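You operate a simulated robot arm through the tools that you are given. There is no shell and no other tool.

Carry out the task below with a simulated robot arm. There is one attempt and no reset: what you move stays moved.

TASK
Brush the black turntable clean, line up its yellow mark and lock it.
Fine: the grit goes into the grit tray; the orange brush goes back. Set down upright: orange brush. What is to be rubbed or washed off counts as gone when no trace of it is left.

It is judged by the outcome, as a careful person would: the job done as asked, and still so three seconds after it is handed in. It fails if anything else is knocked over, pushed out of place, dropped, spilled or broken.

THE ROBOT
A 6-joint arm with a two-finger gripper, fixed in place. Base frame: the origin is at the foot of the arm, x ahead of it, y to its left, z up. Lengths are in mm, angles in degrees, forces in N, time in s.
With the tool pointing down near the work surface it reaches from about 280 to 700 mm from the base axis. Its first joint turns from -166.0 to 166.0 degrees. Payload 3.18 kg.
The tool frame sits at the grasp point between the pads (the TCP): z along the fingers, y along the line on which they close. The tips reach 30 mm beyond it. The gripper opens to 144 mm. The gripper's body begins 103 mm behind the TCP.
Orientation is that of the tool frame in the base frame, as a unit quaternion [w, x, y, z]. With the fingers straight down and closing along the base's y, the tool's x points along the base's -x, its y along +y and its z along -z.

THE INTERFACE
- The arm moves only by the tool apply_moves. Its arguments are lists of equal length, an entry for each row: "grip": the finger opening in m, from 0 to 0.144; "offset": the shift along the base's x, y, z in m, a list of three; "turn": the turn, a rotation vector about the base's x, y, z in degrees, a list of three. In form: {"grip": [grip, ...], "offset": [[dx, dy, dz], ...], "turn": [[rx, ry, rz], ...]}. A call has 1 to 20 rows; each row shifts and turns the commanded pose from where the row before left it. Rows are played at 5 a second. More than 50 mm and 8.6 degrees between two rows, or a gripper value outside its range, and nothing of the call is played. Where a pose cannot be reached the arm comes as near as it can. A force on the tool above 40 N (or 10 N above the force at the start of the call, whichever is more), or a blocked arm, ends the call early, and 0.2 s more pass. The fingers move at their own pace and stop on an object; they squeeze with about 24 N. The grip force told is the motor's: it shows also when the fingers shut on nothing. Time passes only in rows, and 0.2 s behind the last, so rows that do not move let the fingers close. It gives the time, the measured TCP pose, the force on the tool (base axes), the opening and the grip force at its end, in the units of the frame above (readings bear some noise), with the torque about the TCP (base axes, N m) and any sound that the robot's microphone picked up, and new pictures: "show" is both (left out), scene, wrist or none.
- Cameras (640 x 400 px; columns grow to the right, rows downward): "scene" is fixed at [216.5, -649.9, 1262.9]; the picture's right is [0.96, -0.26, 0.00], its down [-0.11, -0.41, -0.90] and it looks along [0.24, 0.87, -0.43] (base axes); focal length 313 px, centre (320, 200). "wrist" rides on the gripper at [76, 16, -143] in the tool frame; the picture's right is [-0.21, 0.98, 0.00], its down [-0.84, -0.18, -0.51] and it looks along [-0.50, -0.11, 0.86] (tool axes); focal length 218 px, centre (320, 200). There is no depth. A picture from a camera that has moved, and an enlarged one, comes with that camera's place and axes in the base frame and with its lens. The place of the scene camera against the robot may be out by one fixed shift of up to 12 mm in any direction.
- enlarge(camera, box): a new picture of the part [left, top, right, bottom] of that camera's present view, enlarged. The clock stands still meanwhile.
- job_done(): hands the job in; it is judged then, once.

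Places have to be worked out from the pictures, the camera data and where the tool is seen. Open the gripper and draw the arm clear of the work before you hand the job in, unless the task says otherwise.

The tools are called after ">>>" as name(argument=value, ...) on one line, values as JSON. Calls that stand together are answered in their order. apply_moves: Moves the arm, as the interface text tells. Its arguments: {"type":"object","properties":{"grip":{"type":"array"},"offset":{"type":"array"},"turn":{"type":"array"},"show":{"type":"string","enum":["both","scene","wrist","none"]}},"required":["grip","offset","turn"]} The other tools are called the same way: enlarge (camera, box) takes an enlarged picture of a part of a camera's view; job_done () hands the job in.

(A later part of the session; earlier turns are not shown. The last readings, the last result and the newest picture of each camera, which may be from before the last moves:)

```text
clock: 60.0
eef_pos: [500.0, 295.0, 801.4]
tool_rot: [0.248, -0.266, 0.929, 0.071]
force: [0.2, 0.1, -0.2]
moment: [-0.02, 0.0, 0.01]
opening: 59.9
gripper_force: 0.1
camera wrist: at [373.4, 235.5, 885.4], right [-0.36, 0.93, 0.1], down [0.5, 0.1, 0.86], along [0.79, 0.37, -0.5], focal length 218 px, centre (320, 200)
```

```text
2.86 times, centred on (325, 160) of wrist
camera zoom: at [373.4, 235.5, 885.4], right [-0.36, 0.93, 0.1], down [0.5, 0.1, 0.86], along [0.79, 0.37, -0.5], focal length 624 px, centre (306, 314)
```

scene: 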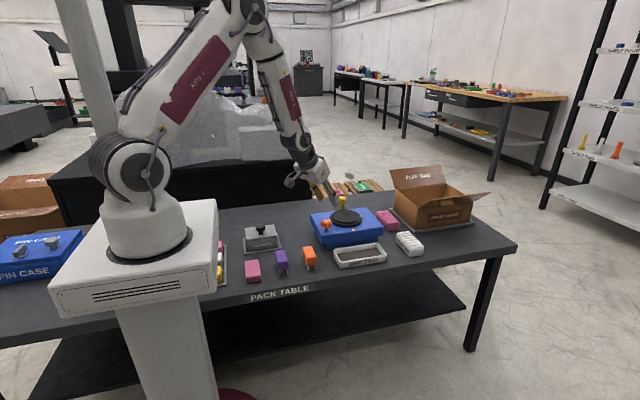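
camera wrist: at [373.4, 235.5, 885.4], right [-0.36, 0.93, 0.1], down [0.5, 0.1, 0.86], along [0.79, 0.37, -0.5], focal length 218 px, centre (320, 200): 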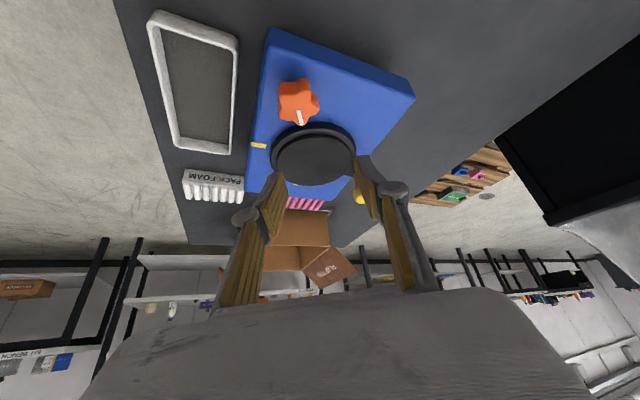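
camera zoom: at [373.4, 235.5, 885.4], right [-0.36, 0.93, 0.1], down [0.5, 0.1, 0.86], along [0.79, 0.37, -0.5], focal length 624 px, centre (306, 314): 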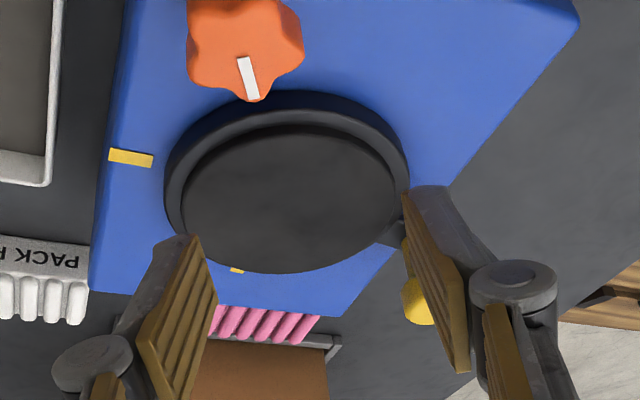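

Handle estimated at about (601, 408), head top z≈736. I move to a standoff 90 mm back along the tool axis and re-check the view.

>>> apply_moves(grip=[0.06, 0.06, 0.06, 0.06, 0.06, 0.06], offset=[[0.016, 0.022, 0.005], [0.016, 0.022, 0.005], [0.016, 0.022, 0], [0.015, 0.023, 0], [0, 0, 0], [0, 0, 0]], turn=[[0, 0, 0], [0, 0, 0], [0, 0, 0], [0, 0, 0], [0, 0, 0], [0, 0, 0]])

>>> enlarge(camera="wrist", box=[220, 90, 420, 250])

>>> enlarge(camera="scene", box=[310, 165, 390, 235])

```text
clock: 61.4
eef_pos: [549.9, 361.1, 811.0]
tool_rot: [0.252, -0.267, 0.928, 0.067]
force: [0.8, 0.4, -0.1]
moment: [-0.03, 0.05, -0.01]
opening: 60.3
gripper_force: 0.0
out of reach, approached as far as the arm can: row 3, 4
camera wrist: at [424.4, 302.0, 895.0], right [-0.36, 0.93, 0.1], down [0.49, 0.1, 0.86], along [0.79, 0.36, -0.49], focal length 218 px, centre (320, 200)
```

scene: 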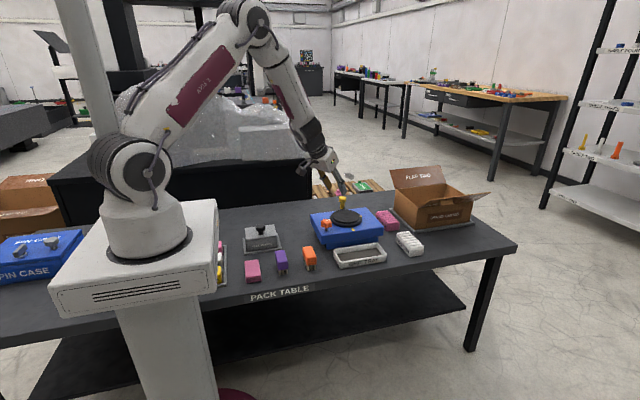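
wrist: 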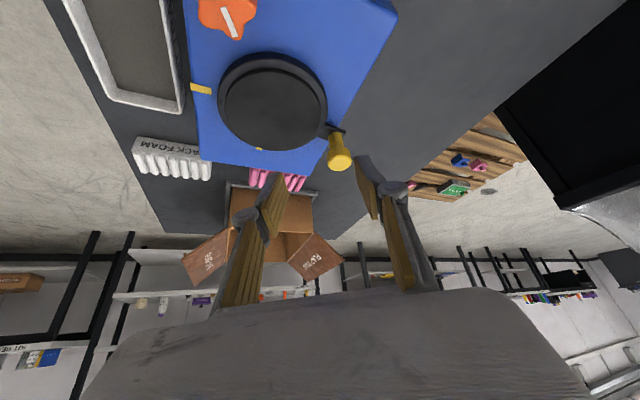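

```text
2.50 times, centred on (320, 170) of wrist
camera zoom: at [424.4, 302.0, 895.0], right [-0.36, 0.93, 0.1], down [0.49, 0.1, 0.86], along [0.79, 0.36, -0.49], focal length 546 px, centre (320, 275)
```

zoom: 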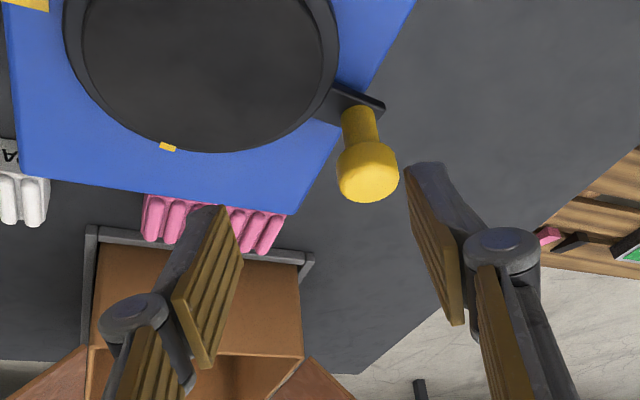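

```text
5.71 times, centred on (350, 200) of scene
camera zoom: at [216.5, -649.9, 1262.9], right [0.96, -0.26, 0.0], down [-0.11, -0.41, -0.9], along [0.24, 0.87, -0.43], focal length 1791 px, centre (149, 200)
```

zoom: 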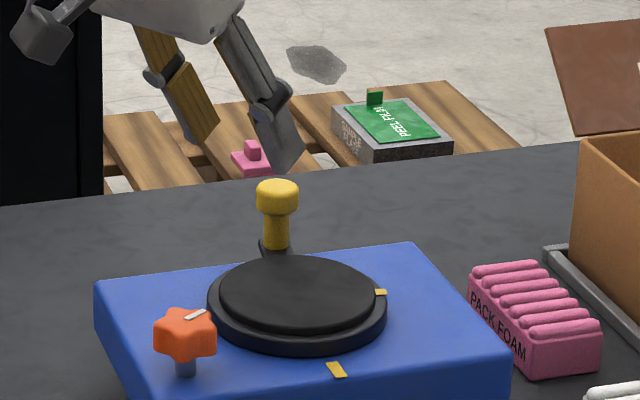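

The 30° tilt put the wrist nearly in line with the forearm, which limits it. I reduce the tilt to about 15° and then move to a standoff above the handle.

>>> apply_moves(grip=[0.06, 0.06, 0.06, 0.06, 0.06, 0.06, 0.06], offset=[[-0.005, -0.003, 0], [-0.005, -0.003, 0], [0.014, 0.013, 0.001], [0.014, 0.014, 0.001], [0.014, 0.014, 0.001], [0, 0, 0], [0, 0, 0]], turn=[[-3.975, 6.36, 0], [-3.975, 6.36, 0], [0, 0, 0], [0, 0, 0], [0, 0, 0], [0, 0, 0], [0, 0, 0]])

>>> enlarge(camera="wrist", box=[220, 90, 420, 250])

>>> enlarge(camera="scene", box=[310, 165, 390, 235])

```text
clock: 63.0
eef_pos: [584.9, 418.6, 821.3]
tool_rot: [0.253, -0.273, 0.922, 0.103]
force: [0.3, 0.7, 0.3]
moment: [-0.02, -0.01, -0.02]
opening: 59.9
gripper_force: 0.0
out of reach, approached as far as the arm can: row 1, 2, 3
camera wrist: at [462.1, 350.7, 903.3], right [-0.39, 0.91, 0.16], down [0.5, 0.06, 0.86], along [0.77, 0.42, -0.48], focal length 218 px, centre (320, 200)
```

scene: 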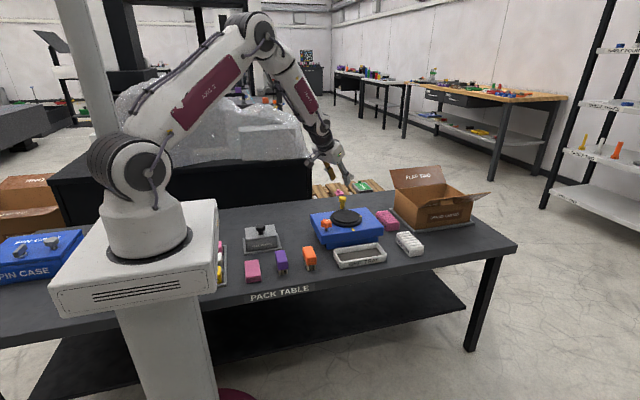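
wrist: 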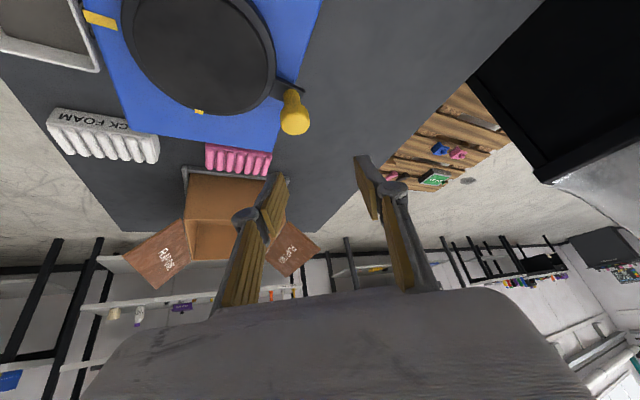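

```text
2.50 times, centred on (320, 170) of wrist
camera zoom: at [462.1, 350.7, 903.3], right [-0.39, 0.91, 0.16], down [0.5, 0.06, 0.86], along [0.77, 0.42, -0.48], focal length 546 px, centre (320, 275)
```

zoom: 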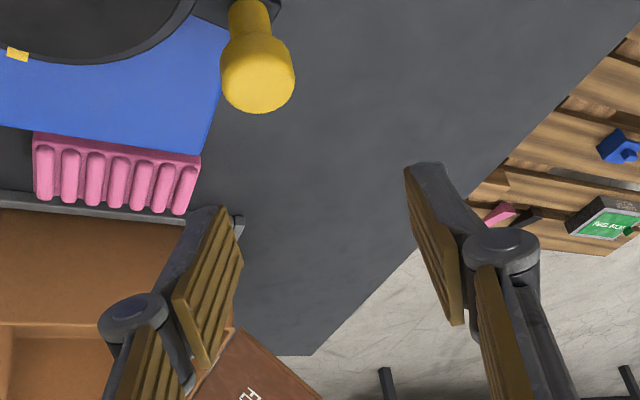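

```text
5.71 times, centred on (350, 200) of scene
camera zoom: at [216.5, -649.9, 1262.9], right [0.96, -0.26, 0.0], down [-0.11, -0.41, -0.9], along [0.24, 0.87, -0.43], focal length 1791 px, centre (149, 200)
```

zoom: 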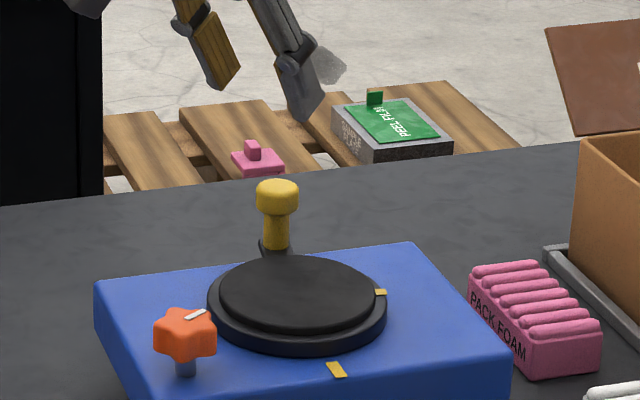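

The tilt change didn't take (near a wrist singularity). I back off inward and return the tool to vertical before trying a gentler tilt from a better-conditioned pose.

>>> apply_moves(grip=[0.06, 0.06, 0.06, 0.06, 0.06, 0.06, 0.06, 0.06, 0.06, 0.06, 0.06], offset=[[-0.021, -0.031, -0.005], [-0.021, -0.031, -0.005], [-0.021, -0.031, -0.005], [-0.021, -0.031, -0.005], [0, 0, 0], [0, 0, 0], [0, 0, 0], [0, 0, 0], [0, 0, 0], [0, 0, 0], [0, 0, 0]], turn=[[0, 0, 0], [0, 0, 0], [0, 0, 0], [0, 0, 0], [-3.91, 4.98, -0.19], [-3.91, 4.98, -0.19], [-3.91, 4.98, -0.19], [-3.91, 4.98, -0.19], [-3.91, 4.98, -0.19], [0, 0, 0], [0, 0, 0]])

```text
clock: 65.4
eef_pos: [497.0, 334.4, 807.3]
tool_rot: [0.157, -0.286, 0.938, 0.117]
force: [0.3, 0.2, 0.3]
moment: [-0.01, 0.01, 0.0]
opening: 60.1
gripper_force: 0.2
out of reach, approached as far as the arm can: row 2, 5, 6, 7, 8, 9
camera wrist: at [395.0, 265.0, 913.2], right [-0.39, 0.9, 0.2], down [0.65, 0.12, 0.75], along [0.65, 0.43, -0.63], focal length 218 px, centre (320, 200)
```

scene: 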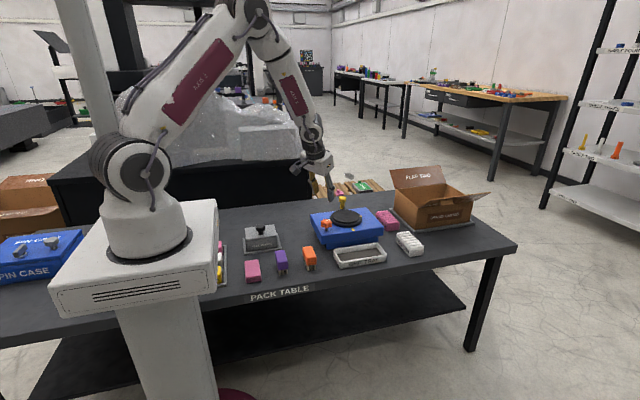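
wrist: 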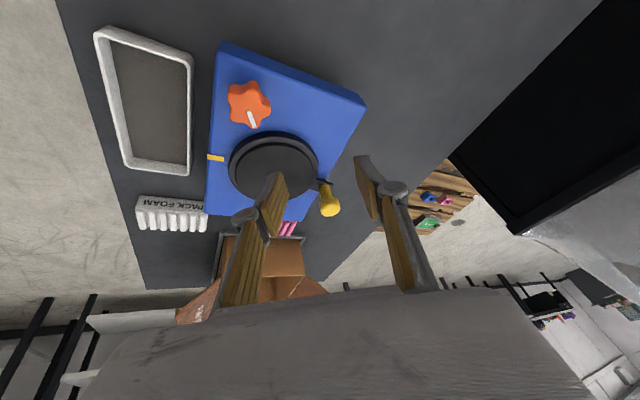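

The wrist is partly twisted sideways from passing near the singular pose. I unwind it gradually toward vertical in smaller rotation steps while drawing inward, well above everything.

>>> apply_moves(grip=[0.06, 0.06, 0.06, 0.06, 0.06, 0.06, 0.06, 0.06, 0.06, 0.06], offset=[[-0.003, -0.006, 0], [-0.003, -0.006, 0], [-0.003, -0.006, 0], [-0.003, -0.006, 0], [-0.003, -0.006, 0], [-0.003, -0.006, 0], [-0.003, -0.006, 0], [-0.003, -0.006, 0], [0, 0, 0], [0, 0, 0]], turn=[[-2.28, 1.68, 0], [-2.28, 1.68, 0], [-2.28, 1.68, 0], [-2.28, 1.68, 0], [-2.28, 1.68, 0], [-2.28, 1.68, 0], [-2.28, 1.68, 0], [-2.28, 1.68, 0], [0, 0, 0], [0, 0, 0]])

```text
clock: 67.6
eef_pos: [473.8, 286.3, 807.4]
tool_rot: [-0.001, -0.29, 0.957, -0.001]
force: [-0.3, 1.3, -0.2]
moment: [-0.03, 0.02, 0.0]
opening: 60.0
gripper_force: 0.1
camera wrist: at [400.1, 257.1, 949.3], right [-0.37, 0.93, 0.0], down [0.8, 0.32, 0.51], along [0.47, 0.19, -0.86], focal length 218 px, centre (320, 200)
```

scene: 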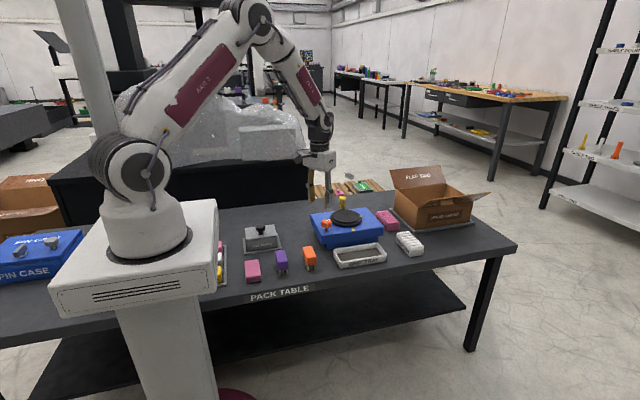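
wrist: 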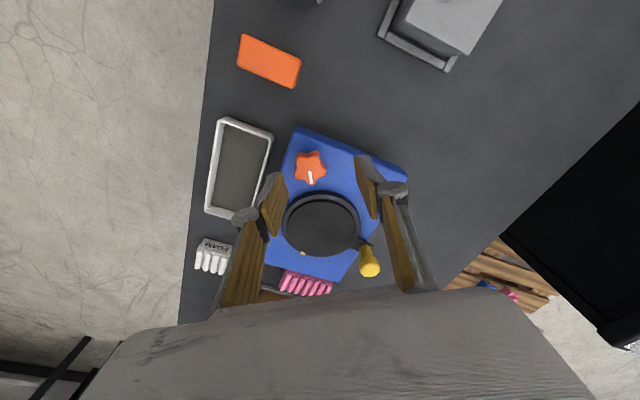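

The tool is cleanly vertical again (yaw ≈34°). I move outward along the handle's azimuth and tilt only 14°, staying away from the singular pose.

>>> apply_moves(grip=[0.06, 0.06, 0.06, 0.06, 0.06, 0.06, 0.06, 0.06, 0.06, 0.06, 0.06], offset=[[0.018, 0.025, -0.002], [0.018, 0.025, -0.002], [0.019, 0.024, -0.003], [0, 0, 0], [0, 0, 0], [0, 0, 0], [0.018, 0.012, 0.005], [0.018, 0.012, 0.005], [0.019, 0.012, 0.004], [0, 0, 0], [0, 0, 0]], turn=[[0, 0, 0], [0, 0, 0], [0, 0, 0], [2.61, -3.87, 0], [2.61, -3.87, 0], [2.61, -3.87, 0], [0, 0, 0], [0, 0, 0], [0, 0, 0], [0, 0, 0], [0, 0, 0]])

>>> enlarge(camera="wrist", box=[220, 70, 420, 230])

>>> enlarge(camera="scene", box=[310, 165, 390, 235])

```text
clock: 70.0
eef_pos: [581.9, 394.5, 814.8]
tool_rot: [0.116, -0.288, 0.95, 0.035]
force: [0.2, 0.1, 0.1]
moment: [-0.01, 0.04, -0.01]
opening: 59.9
gripper_force: 0.1
camera wrist: at [482.5, 347.0, 933.7], right [-0.38, 0.93, 0.05], down [0.68, 0.24, 0.7], along [0.63, 0.3, -0.72], focal length 218 px, centre (320, 200)
```

scene: 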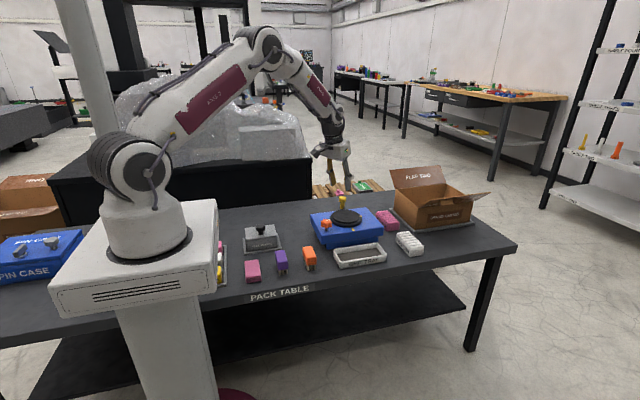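
wrist: 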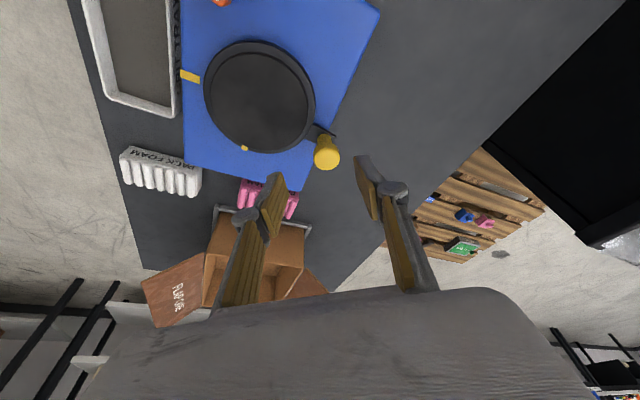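

```text
2.50 times, centred on (320, 150) of wrist
camera zoom: at [482.5, 347.0, 933.7], right [-0.38, 0.93, 0.05], down [0.68, 0.24, 0.7], along [0.63, 0.3, -0.72], focal length 546 px, centre (320, 325)
```

zoom: 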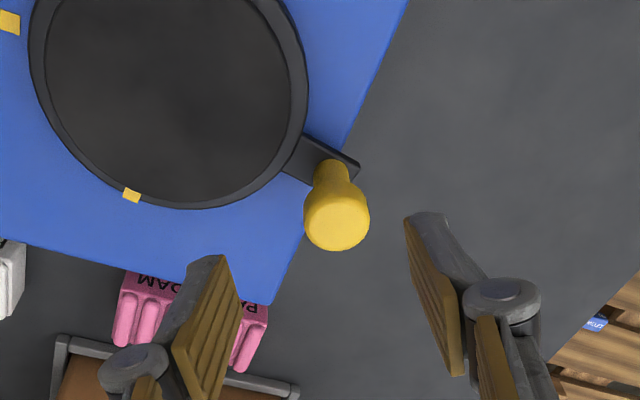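

```text
5.71 times, centred on (350, 200) of scene
camera zoom: at [216.5, -649.9, 1262.9], right [0.96, -0.26, 0.0], down [-0.11, -0.41, -0.9], along [0.24, 0.87, -0.43], focal length 1791 px, centre (149, 200)
```

zoom: 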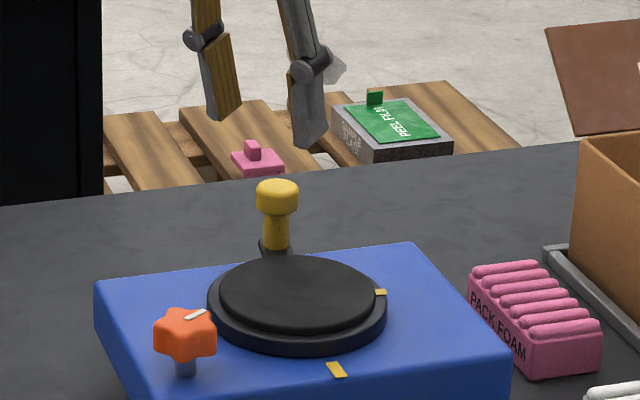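

Good, no reach problem now. Handle is computed at about (604, 415) with head top near z≈731. I advance partway along the tool axis with lateral correction, then re-check.

>>> apply_moves(grip=[0.06, 0.06, 0.06, 0.06, 0.06], offset=[[0.006, 0.006, -0.016], [0.006, 0.005, -0.016], [0.005, 0.005, -0.016], [0, 0, 0], [0, 0, 0]], turn=[[0, 0, 0], [0, 0, 0], [0, 0, 0], [0, 0, 0], [0, 0, 0]])

>>> enlarge(camera="wrist", box=[220, 90, 420, 250])

>>> enlarge(camera="scene", box=[320, 175, 380, 235])

```text
clock: 71.2
eef_pos: [602.0, 411.0, 765.5]
tool_rot: [0.116, -0.287, 0.95, 0.035]
force: [0.4, 0.8, -0.3]
moment: [-0.04, 0.03, -0.01]
opening: 59.8
gripper_force: 0.1
camera wrist: at [501.6, 362.7, 884.8], right [-0.38, 0.93, 0.05], down [0.68, 0.24, 0.7], along [0.63, 0.3, -0.72], focal length 218 px, centre (320, 200)
```

scene: 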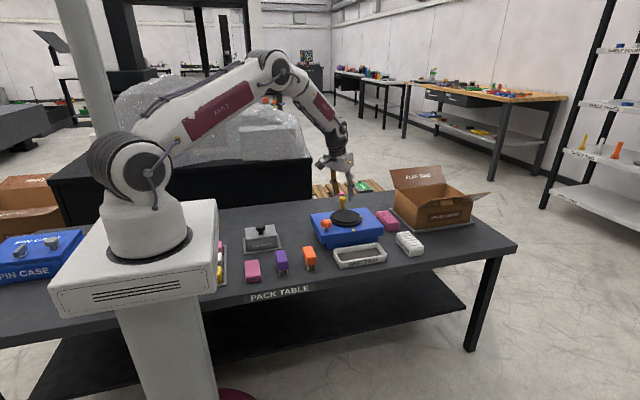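
wrist: 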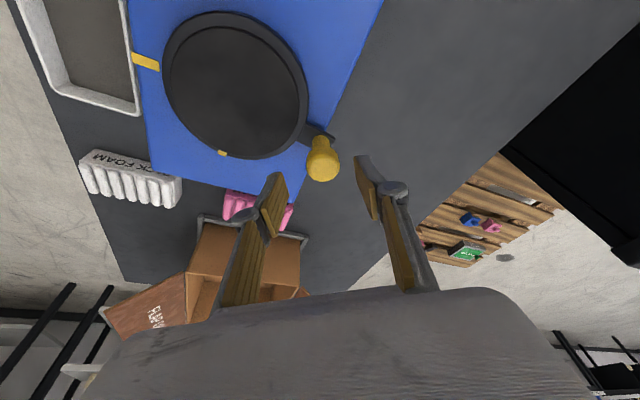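

```text
2.50 times, centred on (320, 170) of wrist
camera zoom: at [501.6, 362.7, 884.8], right [-0.38, 0.93, 0.05], down [0.68, 0.24, 0.7], along [0.63, 0.3, -0.72], focal length 546 px, centre (320, 275)
```

zoom: 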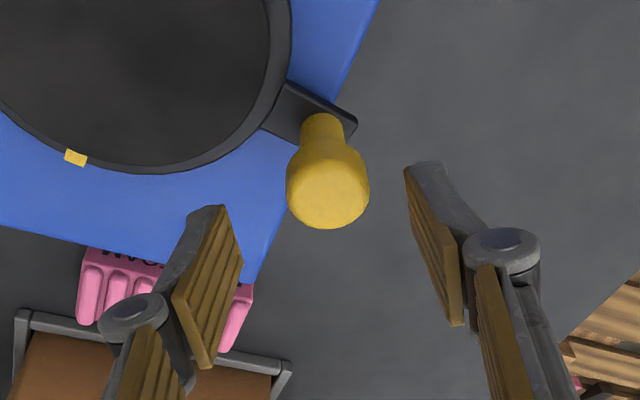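

```text
6.67 times, centred on (350, 205) of scene
camera zoom: at [216.5, -649.9, 1262.9], right [0.96, -0.26, 0.0], down [-0.11, -0.41, -0.9], along [0.24, 0.87, -0.43], focal length 2090 px, centre (120, 167)
```

zoom: 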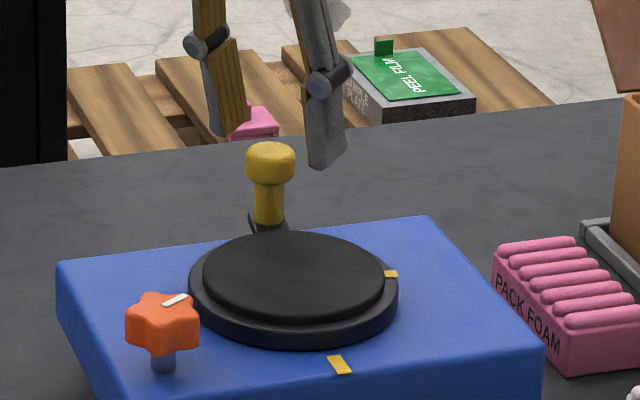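

The handle's head (≈28–30 mm across) is centred between the fingers at about (602, 415). I descend to put the pads beside the head, then narrow the fork to ~36 mm.

>>> apply_moves(grip=[0.06, 0.06, 0.06, 0.06, 0.05, 0.04, 0.036, 0.036], offset=[[0, 0.002, -0.01], [0, 0.0017, -0.012], [0, 0, -0.01], [0, 0, 0], [0, 0, 0], [0, 0, 0], [0, 0, 0], [0, 0, 0]], turn=[[0, 0, 0], [0, 0, 0], [0, 0, 0], [0, 0, 0], [0, 0, 0], [0, 0, 0], [0, 0, 0], [0, 0, 0]])

>>> enlarge(camera="wrist", box=[220, 90, 420, 250])

>>> enlarge(camera="scene", box=[320, 175, 380, 235])

```text
clock: 73.0
eef_pos: [601.6, 416.3, 734.0]
tool_rot: [0.117, -0.288, 0.95, 0.036]
force: [1.0, 0.3, 0.0]
moment: [-0.02, 0.02, -0.01]
opening: 35.9
gripper_force: 0.1
camera wrist: at [501.5, 368.3, 853.8], right [-0.38, 0.93, 0.05], down [0.68, 0.24, 0.7], along [0.63, 0.3, -0.72], focal length 218 px, centre (320, 200)
```

scene: 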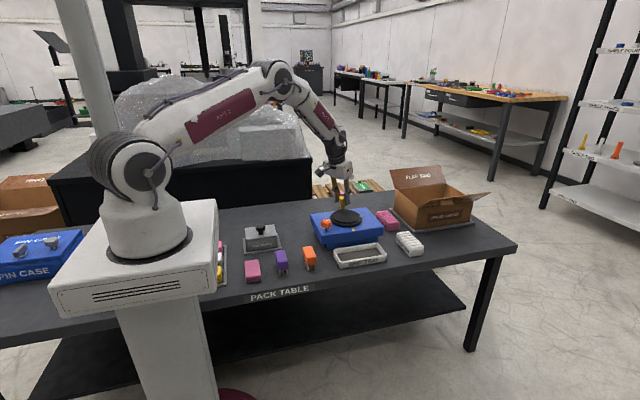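
wrist: 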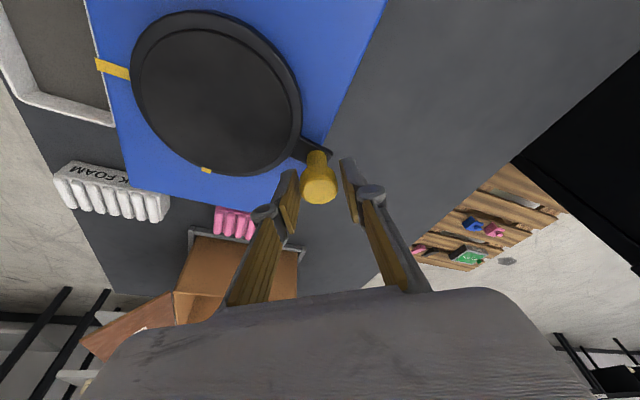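

```text
2.50 times, centred on (320, 170) of wrist
camera zoom: at [501.5, 368.3, 853.8], right [-0.38, 0.93, 0.05], down [0.68, 0.24, 0.7], along [0.63, 0.3, -0.72], focal length 546 px, centre (320, 275)
```

zoom: 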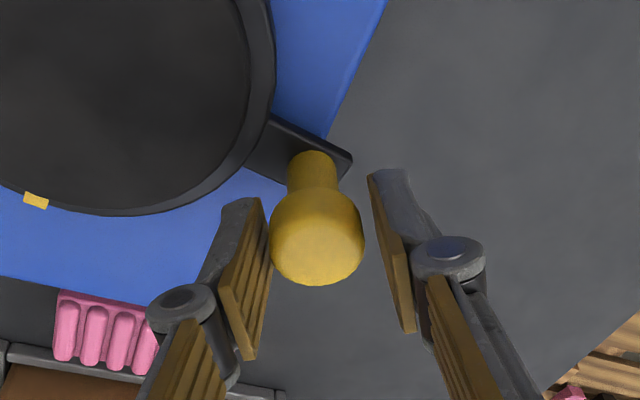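

```text
6.67 times, centred on (350, 205) of scene
camera zoom: at [216.5, -649.9, 1262.9], right [0.96, -0.26, 0.0], down [-0.11, -0.41, -0.9], along [0.24, 0.87, -0.43], focal length 2090 px, centre (120, 167)
```

zoom: 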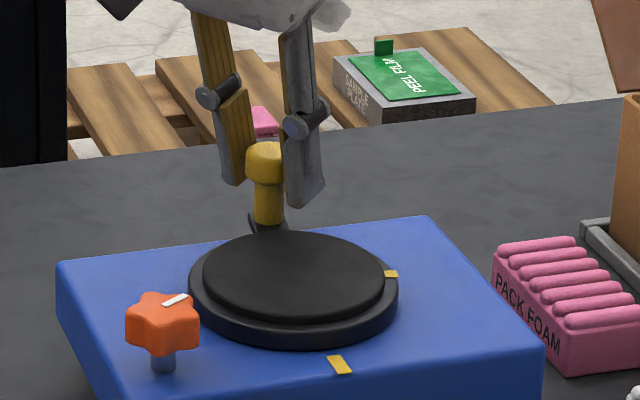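

The head sits nicely inside the fork. I now swing it clockwise along its arc (radius ≈81 mm about (586, 336)), first to about 45°.

>>> apply_moves(grip=[0.036, 0.036, 0.036, 0.036, 0.036, 0.036, 0.036], offset=[[0.0092, -0.0024, 0], [0.009, -0.0034, 0], [0.0085, -0.0045, 0], [0.0079, -0.0055, 0], [0.0072, -0.0063, 0], [0, 0, 0], [0, 0, 0]], turn=[[0, 0, 0], [0, 0, 0], [0, 0, 0], [0, 0, 0], [0, 0, 0], [0, 0, 0], [0, 0, 0]])

>>> enlarge(camera="wrist", box=[120, 50, 420, 250])

>>> enlarge(camera="scene", box=[320, 175, 390, 245])

```text
clock: 74.6
eef_pos: [643.7, 394.1, 735.1]
tool_rot: [0.117, -0.287, 0.95, 0.035]
force: [0.0, 0.3, 1.0]
moment: [-0.01, -0.01, 0.03]
opening: 36.1
gripper_force: 0.0
camera wrist: at [543.6, 345.8, 853.6], right [-0.38, 0.93, 0.05], down [0.68, 0.24, 0.7], along [0.63, 0.3, -0.72], focal length 218 px, centre (320, 200)
```

scene: 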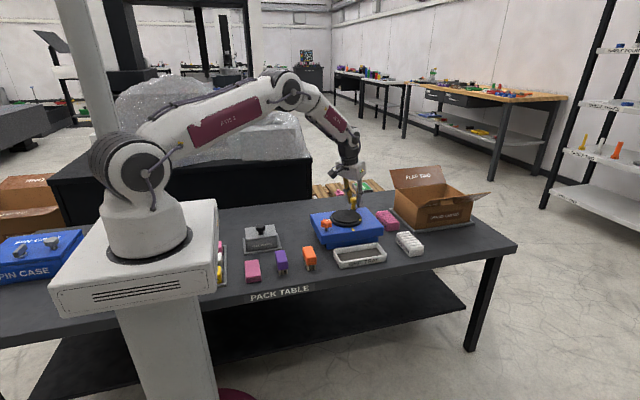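
wrist: 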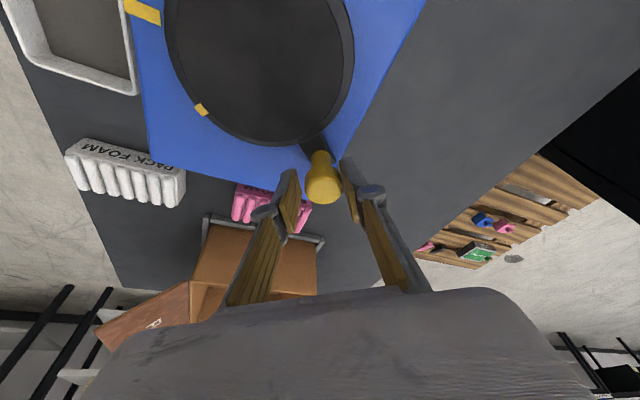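

```text
2.00 times, centred on (270, 150) of wrist
camera zoom: at [543.6, 345.8, 853.6], right [-0.38, 0.93, 0.05], down [0.68, 0.24, 0.7], along [0.63, 0.3, -0.72], focal length 436 px, centre (420, 300)
```

zoom: 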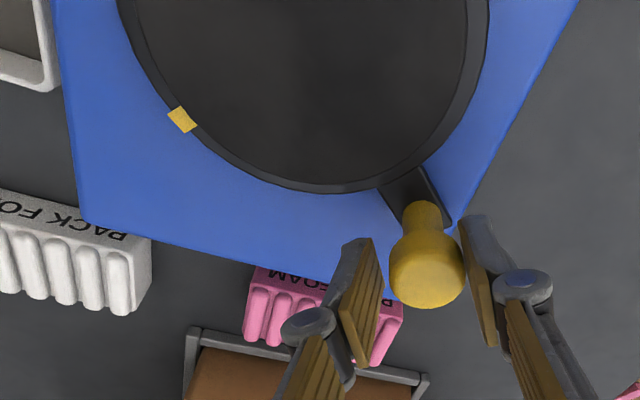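

```text
5.71 times, centred on (355, 210) of scene
camera zoom: at [216.5, -649.9, 1262.9], right [0.96, -0.26, 0.0], down [-0.11, -0.41, -0.9], along [0.24, 0.87, -0.43], focal length 1791 px, centre (120, 143)
```

zoom: 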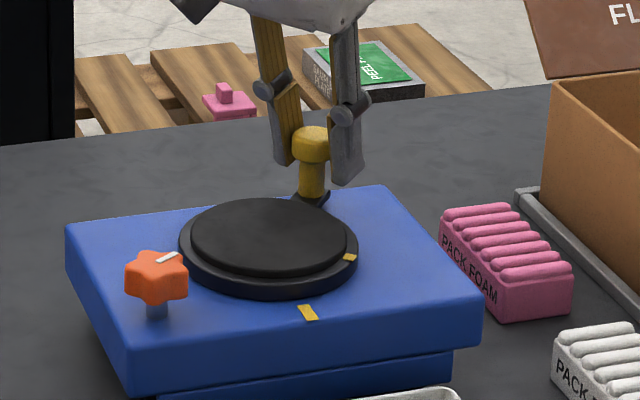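

The handle follows smoothly and the disc rotates with almost no force. I continue along the arc to about 5° and then check alignment.

>>> apply_moves(grip=[0.036, 0.036, 0.036, 0.036, 0.036, 0.036, 0.036, 0.036], offset=[[0.0064, -0.0072, 0], [0.0055, -0.0078, 0], [0.0046, -0.0085, 0], [0.0035, -0.0089, 0], [0.0025, -0.0093, 0], [0.0013, -0.0095, 0], [0, 0, 0], [0, 0, 0]], turn=[[0, 0, 0], [0, 0, 0], [0, 0, 0], [0, 0, 0], [0, 0, 0], [0, 0, 0], [0, 0, 0], [0, 0, 0]])

>>> enlarge(camera="wrist", box=[120, 20, 420, 220])

>>> enlarge(camera="scene", box=[320, 190, 390, 250])

```text
clock: 76.4
eef_pos: [665.6, 344.3, 733.2]
tool_rot: [0.117, -0.289, 0.95, 0.036]
force: [0.2, -0.2, 1.1]
moment: [-0.04, 0.0, -0.02]
opening: 36.3
gripper_force: 0.3
camera wrist: at [565.5, 295.8, 853.7], right [-0.38, 0.93, 0.05], down [0.68, 0.24, 0.7], along [0.63, 0.3, -0.72], focal length 218 px, centre (320, 200)
```

scene: 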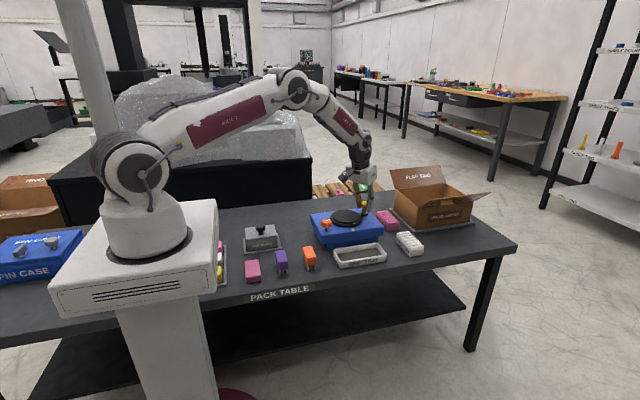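
wrist: 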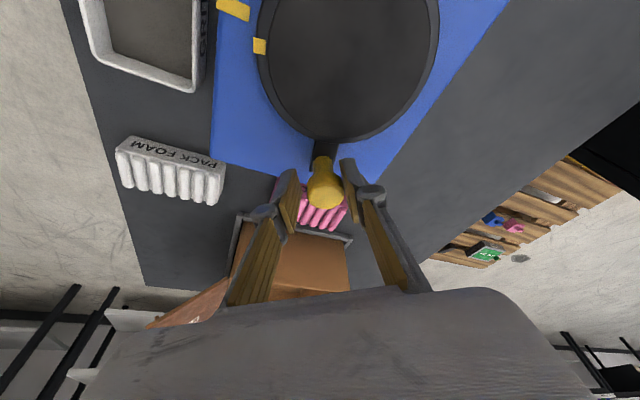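

```text
2.00 times, centred on (270, 120) of wrist
camera zoom: at [565.5, 295.8, 853.7], right [-0.38, 0.93, 0.05], down [0.68, 0.24, 0.7], along [0.63, 0.3, -0.72], focal length 436 px, centre (420, 360)
```

zoom: 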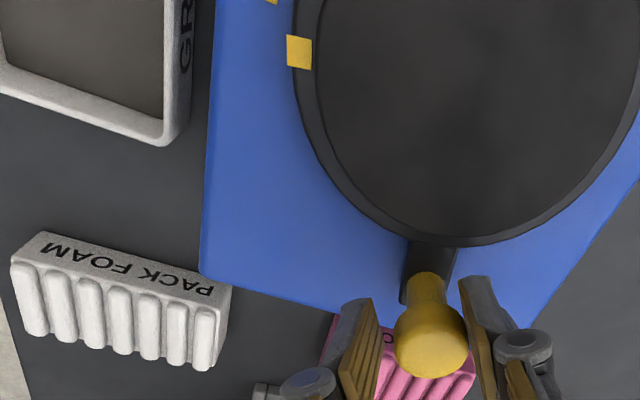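

```text
6.67 times, centred on (355, 220) of scene
camera zoom: at [216.5, -649.9, 1262.9], right [0.96, -0.26, 0.0], down [-0.11, -0.41, -0.9], along [0.24, 0.87, -0.43], focal length 2090 px, centre (87, 67)
```

zoom: 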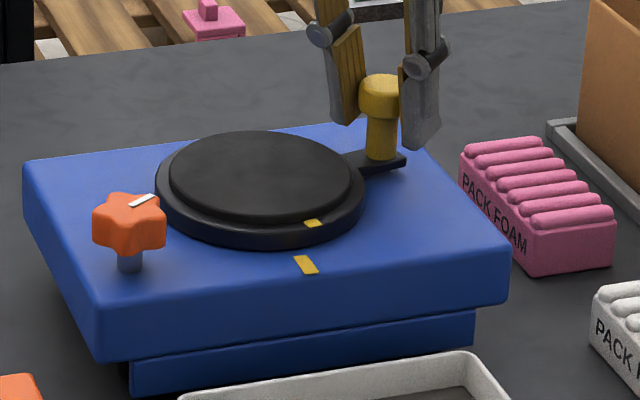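

The mark is close to alignment. I zoom in on both marks to measure the residual angle.

>>> enlarge(camera="wrist", box=[200, 0, 450, 160])

>>> enlarge(camera="scene", box=[335, 205, 375, 235])

```text
2.50 times, centred on (325, 80) of wrist
camera zoom: at [565.5, 295.8, 853.7], right [-0.38, 0.93, 0.05], down [0.68, 0.24, 0.7], along [0.63, 0.3, -0.72], focal length 546 px, centre (308, 500)
```

zoom: 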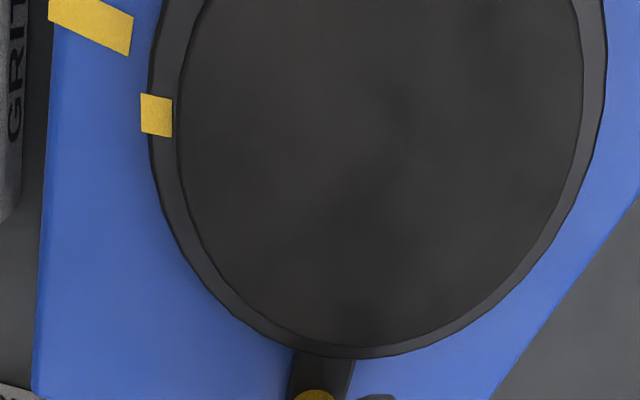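

```text
13.33 times, centred on (355, 220) of scene
camera zoom: at [216.5, -649.9, 1262.9], right [0.96, -0.26, 0.0], down [-0.11, -0.41, -0.9], along [0.24, 0.87, -0.43], focal length 4179 px, centre (-147, -67)
```

zoom: 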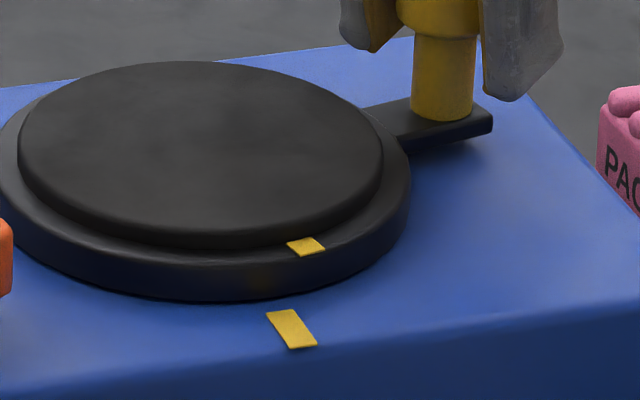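

Measured in both cameras, the disc mark is still about 14° short (≈11 mm offset in x). I push about 15 mm more along the arc and re-measure.

>>> apply_moves(grip=[0.036, 0.036, 0.036, 0.036, 0.036, 0.036], offset=[[0.0004, -0.004, 0], [0.0002, -0.004, 0], [0, -0.004, 0], [0, -0.003, 0], [0, 0, 0], [0, 0, 0]], turn=[[0, 0, 0], [0, 0, 0], [0, 0, 0], [0, 0, 0], [0, 0, 0], [0, 0, 0]], show="wrist")

>>> enlarge(camera="scene", box=[335, 205, 375, 235])

```text
clock: 77.8
eef_pos: [667.7, 328.8, 733.3]
tool_rot: [0.116, -0.289, 0.95, 0.036]
force: [-0.6, -0.7, -0.9]
moment: [0.01, -0.01, 0.04]
opening: 36.3
gripper_force: 0.3
camera wrist: at [567.1, 280.2, 854.1], right [-0.38, 0.93, 0.05], down [0.68, 0.24, 0.7], along [0.63, 0.3, -0.72], focal length 218 px, centre (320, 200)
```

wrist: 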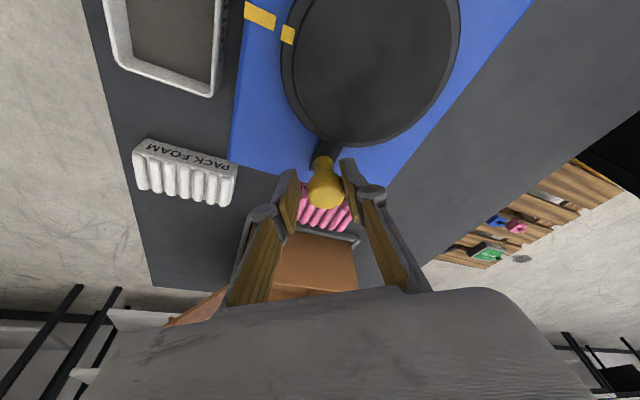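

```text
13.33 times, centred on (355, 220) of scene
camera zoom: at [216.5, -649.9, 1262.9], right [0.96, -0.26, 0.0], down [-0.11, -0.41, -0.9], along [0.24, 0.87, -0.43], focal length 4179 px, centre (-147, -67)
```

zoom: 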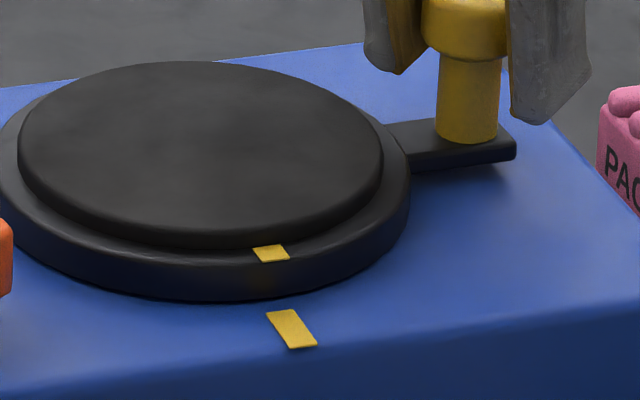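

Now the marks look nearly aligned from the scene camera. I zoom in on the wrist view for an independent check (different viewing direction).

>>> enlarge(camera="wrist", box=[220, 0, 340, 75])

>>> enlarge(camera="scene", box=[342, 212, 368, 232])

```text
5.33 times, centred on (280, 38) of wrist
camera zoom: at [567.1, 280.2, 854.1], right [-0.38, 0.93, 0.05], down [0.68, 0.24, 0.7], along [0.63, 0.3, -0.72], focal length 1164 px, centre (533, 1067)
```

zoom: 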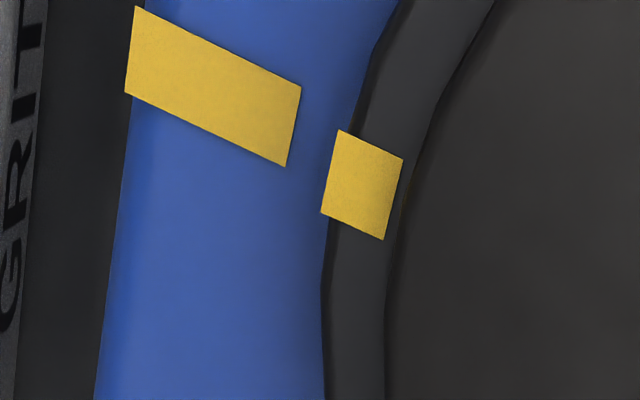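

```text
16.00 times, centred on (355, 222) of scene
camera zoom: at [216.5, -649.9, 1262.9], right [0.96, -0.26, 0.0], down [-0.11, -0.41, -0.9], along [0.24, 0.87, -0.43], focal length 5015 px, centre (-240, -152)
```

zoom: 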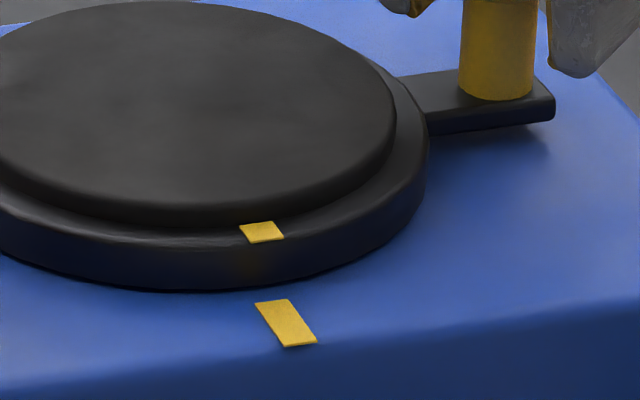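

The wrist view says the disc mark is about 0.6 mm (≈0.7°) short of perfect. I nudge the handle 1 mm more.

>>> apply_moves(grip=[0.036, 0.036, 0.036], offset=[[0, -0.001, 0], [0, 0, 0], [0, 0, 0]], turn=[[0, 0, 0], [0, 0, 0], [0, 0, 0]], show="none")

>>> enlarge(camera="wrist", box=[220, 0, 340, 75])

>>> enlarge(camera="scene", box=[335, 205, 375, 235])

```text
clock: 78.6
eef_pos: [666.0, 327.8, 733.9]
tool_rot: [0.117, -0.288, 0.95, 0.035]
force: [-0.2, 1.1, -0.2]
moment: [0.01, -0.02, -0.01]
opening: 36.2
gripper_force: 0.4
```

```text
5.33 times, centred on (280, 38) of wrist
camera zoom: at [566.8, 279.4, 854.0], right [-0.38, 0.93, 0.05], down [0.68, 0.24, 0.7], along [0.63, 0.3, -0.72], focal length 1164 px, centre (533, 1067)
```

zoom: 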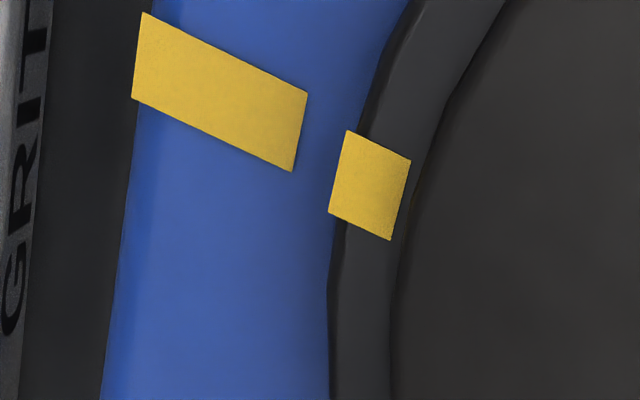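

```text
13.33 times, centred on (355, 220) of scene
camera zoom: at [216.5, -649.9, 1262.9], right [0.96, -0.26, 0.0], down [-0.11, -0.41, -0.9], along [0.24, 0.87, -0.43], focal length 4179 px, centre (-147, -67)
```

zoom: 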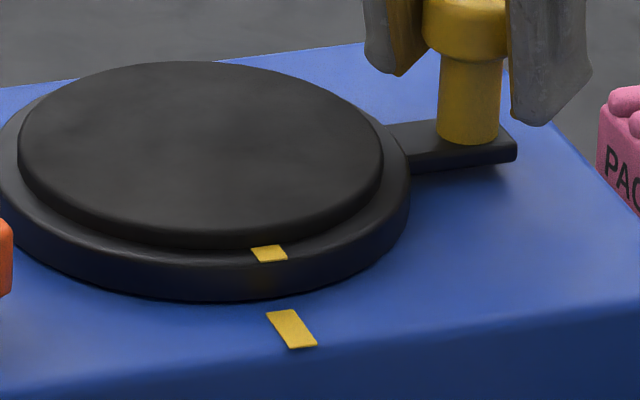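

The marks are aligned in both views. I open the fork, and rise straight up off the handle.

>>> apply_moves(grip=[0.045, 0.06, 0.06, 0.06, 0.06, 0.06, 0.06, 0.06, 0.06, 0.06], offset=[[0, 0, 0], [0, 0, 0], [0, 0, 0], [0, 0, 0.012], [0, 0, 0.015], [-0.002, -0.001, 0.018], [-0.01, -0.005, 0.018], [-0.02, -0.008, 0.01], [0, 0, 0], [0, 0, 0]], turn=[[0, 0, 0], [0, 0, 0], [0, 0, 0], [0, 0, 0], [0, 0, 0], [0, 0, 0], [0, 0, 0], [0, 0, 0], [0, 0, 0], [0, 0, 0]])

>>> enlarge(camera="scene", box=[315, 190, 385, 245])

>>> enlarge(camera="wrist", box=[200, 0, 440, 160])

```text
clock: 80.8
eef_pos: [634.5, 310.8, 807.7]
tool_rot: [0.116, -0.289, 0.95, 0.036]
force: [1.0, -0.3, 0.6]
moment: [0.0, -0.02, -0.03]
opening: 60.1
gripper_force: 0.1
camera wrist: at [535.2, 263.3, 927.3], right [-0.38, 0.93, 0.05], down [0.68, 0.24, 0.7], along [0.63, 0.3, -0.72], focal length 218 px, centre (320, 200)
```

scene: 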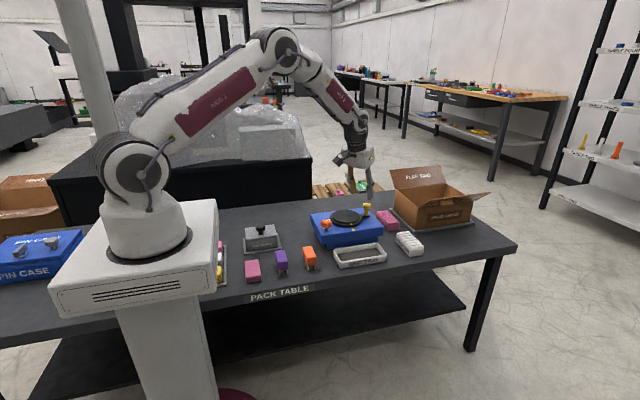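
wrist: 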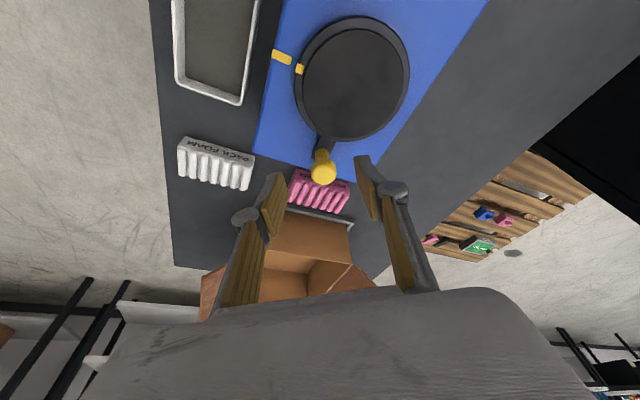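

```text
7.27 times, centred on (350, 218) of scene
camera zoom: at [216.5, -649.9, 1262.9], right [0.96, -0.26, 0.0], down [-0.11, -0.41, -0.9], along [0.24, 0.87, -0.43], focal length 2280 px, centre (102, 73)
```

zoom: 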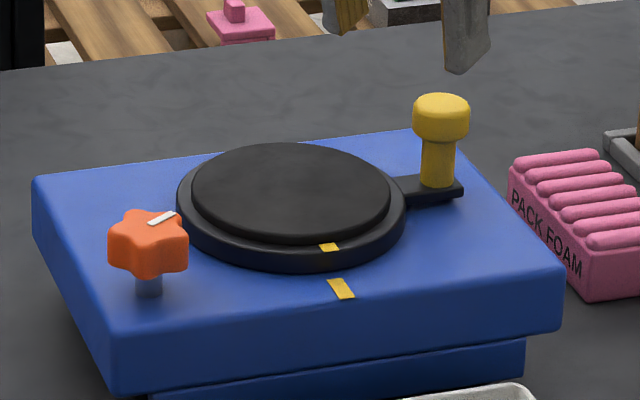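

```text
2.50 times, centred on (320, 80) of wrist
camera zoom: at [535.2, 263.3, 927.3], right [-0.38, 0.93, 0.05], down [0.68, 0.24, 0.7], along [0.63, 0.3, -0.72], focal length 546 px, centre (320, 500)
```

zoom: 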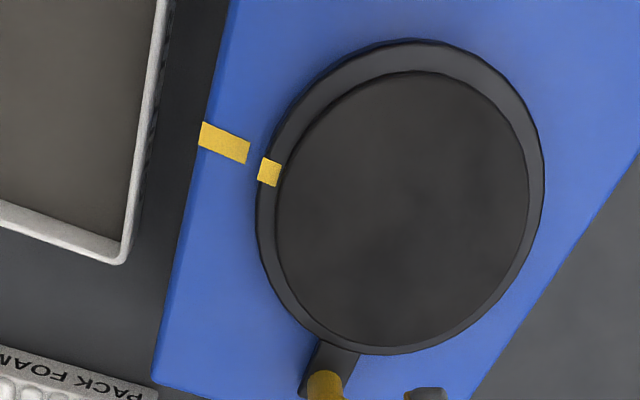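

Alignment holds after release. Next is the orange star knob (lock): I retract, untilt to vertical, yaw so the pads meet a lobe and the opposite valley, and hover above it.

>>> apply_moves(grip=[0.06, 0.06, 0.06, 0.06, 0.06, 0.06, 0.06, 0.06, 0.06, 0.06, 0.06, 0.06, 0.06], offset=[[-0.024, -0.006, -0.002], [-0.024, -0.006, -0.002], [-0.024, -0.006, -0.002], [-0.024, -0.006, -0.002], [0, 0, 0], [0, 0, 0], [0, 0, 0], [-0.01, 0, 0], [-0.01, 0, 0], [-0.015, -0.002, 0], [-0.01, -0.002, 0], [0, 0, 0], [0, 0, 0]], turn=[[0, 0, 0], [0, 0, 0], [0, 0, 0], [0, 0, 0], [-2.61, 3.87, 0], [-2.61, 3.87, 0], [-2.61, 3.87, 0], [0, 0, 7.2], [0, 0, 7.1], [0, 0, 0], [0, 0, 0], [0, 0, 0], [0, 0, 0]])

>>> enlarge(camera="wrist", box=[220, 80, 420, 240])

>>> enlarge(camera="scene", box=[305, 195, 355, 245])

```text
clock: 83.6
eef_pos: [494.4, 283.6, 797.9]
tool_rot: [0.0, -0.408, 0.913, 0.0]
force: [0.3, -0.3, 0.8]
moment: [0.01, 0.0, 0.01]
opening: 60.0
gripper_force: 0.0
camera wrist: at [431.1, 237.6, 940.3], right [-0.59, 0.81, 0.0], down [0.7, 0.51, 0.51], along [0.41, 0.3, -0.86], focal length 218 px, centre (320, 200)
```

scene: 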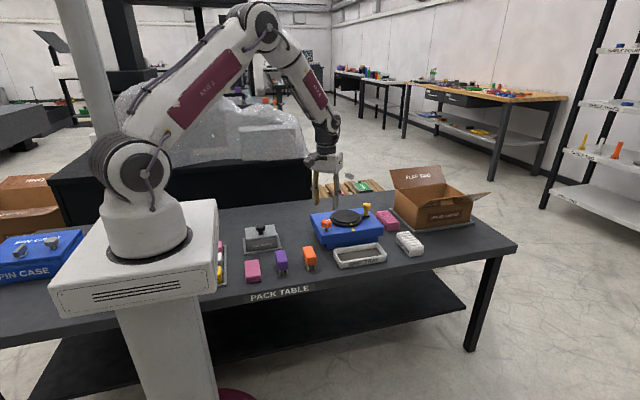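
wrist: 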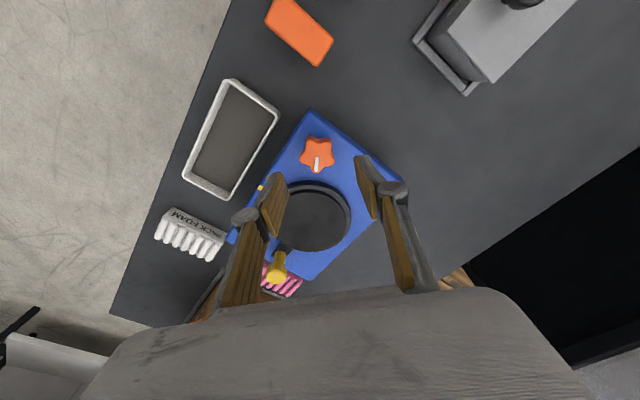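

```text
2.50 times, centred on (320, 160) of wrist
camera zoom: at [431.1, 237.6, 940.3], right [-0.59, 0.81, 0.0], down [0.7, 0.51, 0.51], along [0.41, 0.3, -0.86], focal length 546 px, centre (320, 300)
```

zoom: 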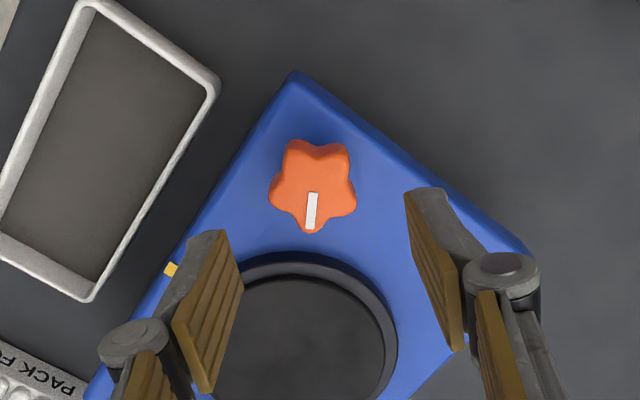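

```text
8.00 times, centred on (330, 220) of scene
camera zoom: at [216.5, -649.9, 1262.9], right [0.96, -0.26, 0.0], down [-0.11, -0.41, -0.9], along [0.24, 0.87, -0.43], focal length 2508 px, centre (240, 40)
```

zoom: 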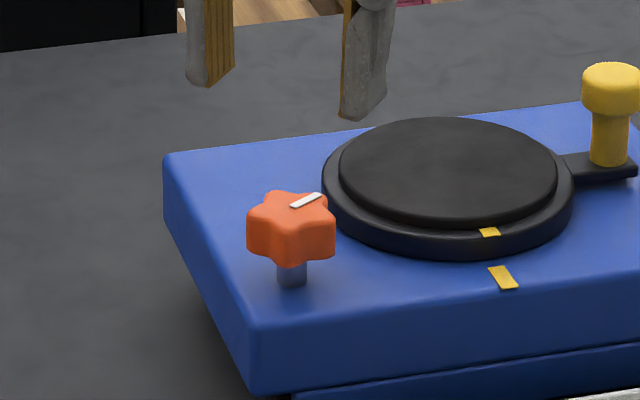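

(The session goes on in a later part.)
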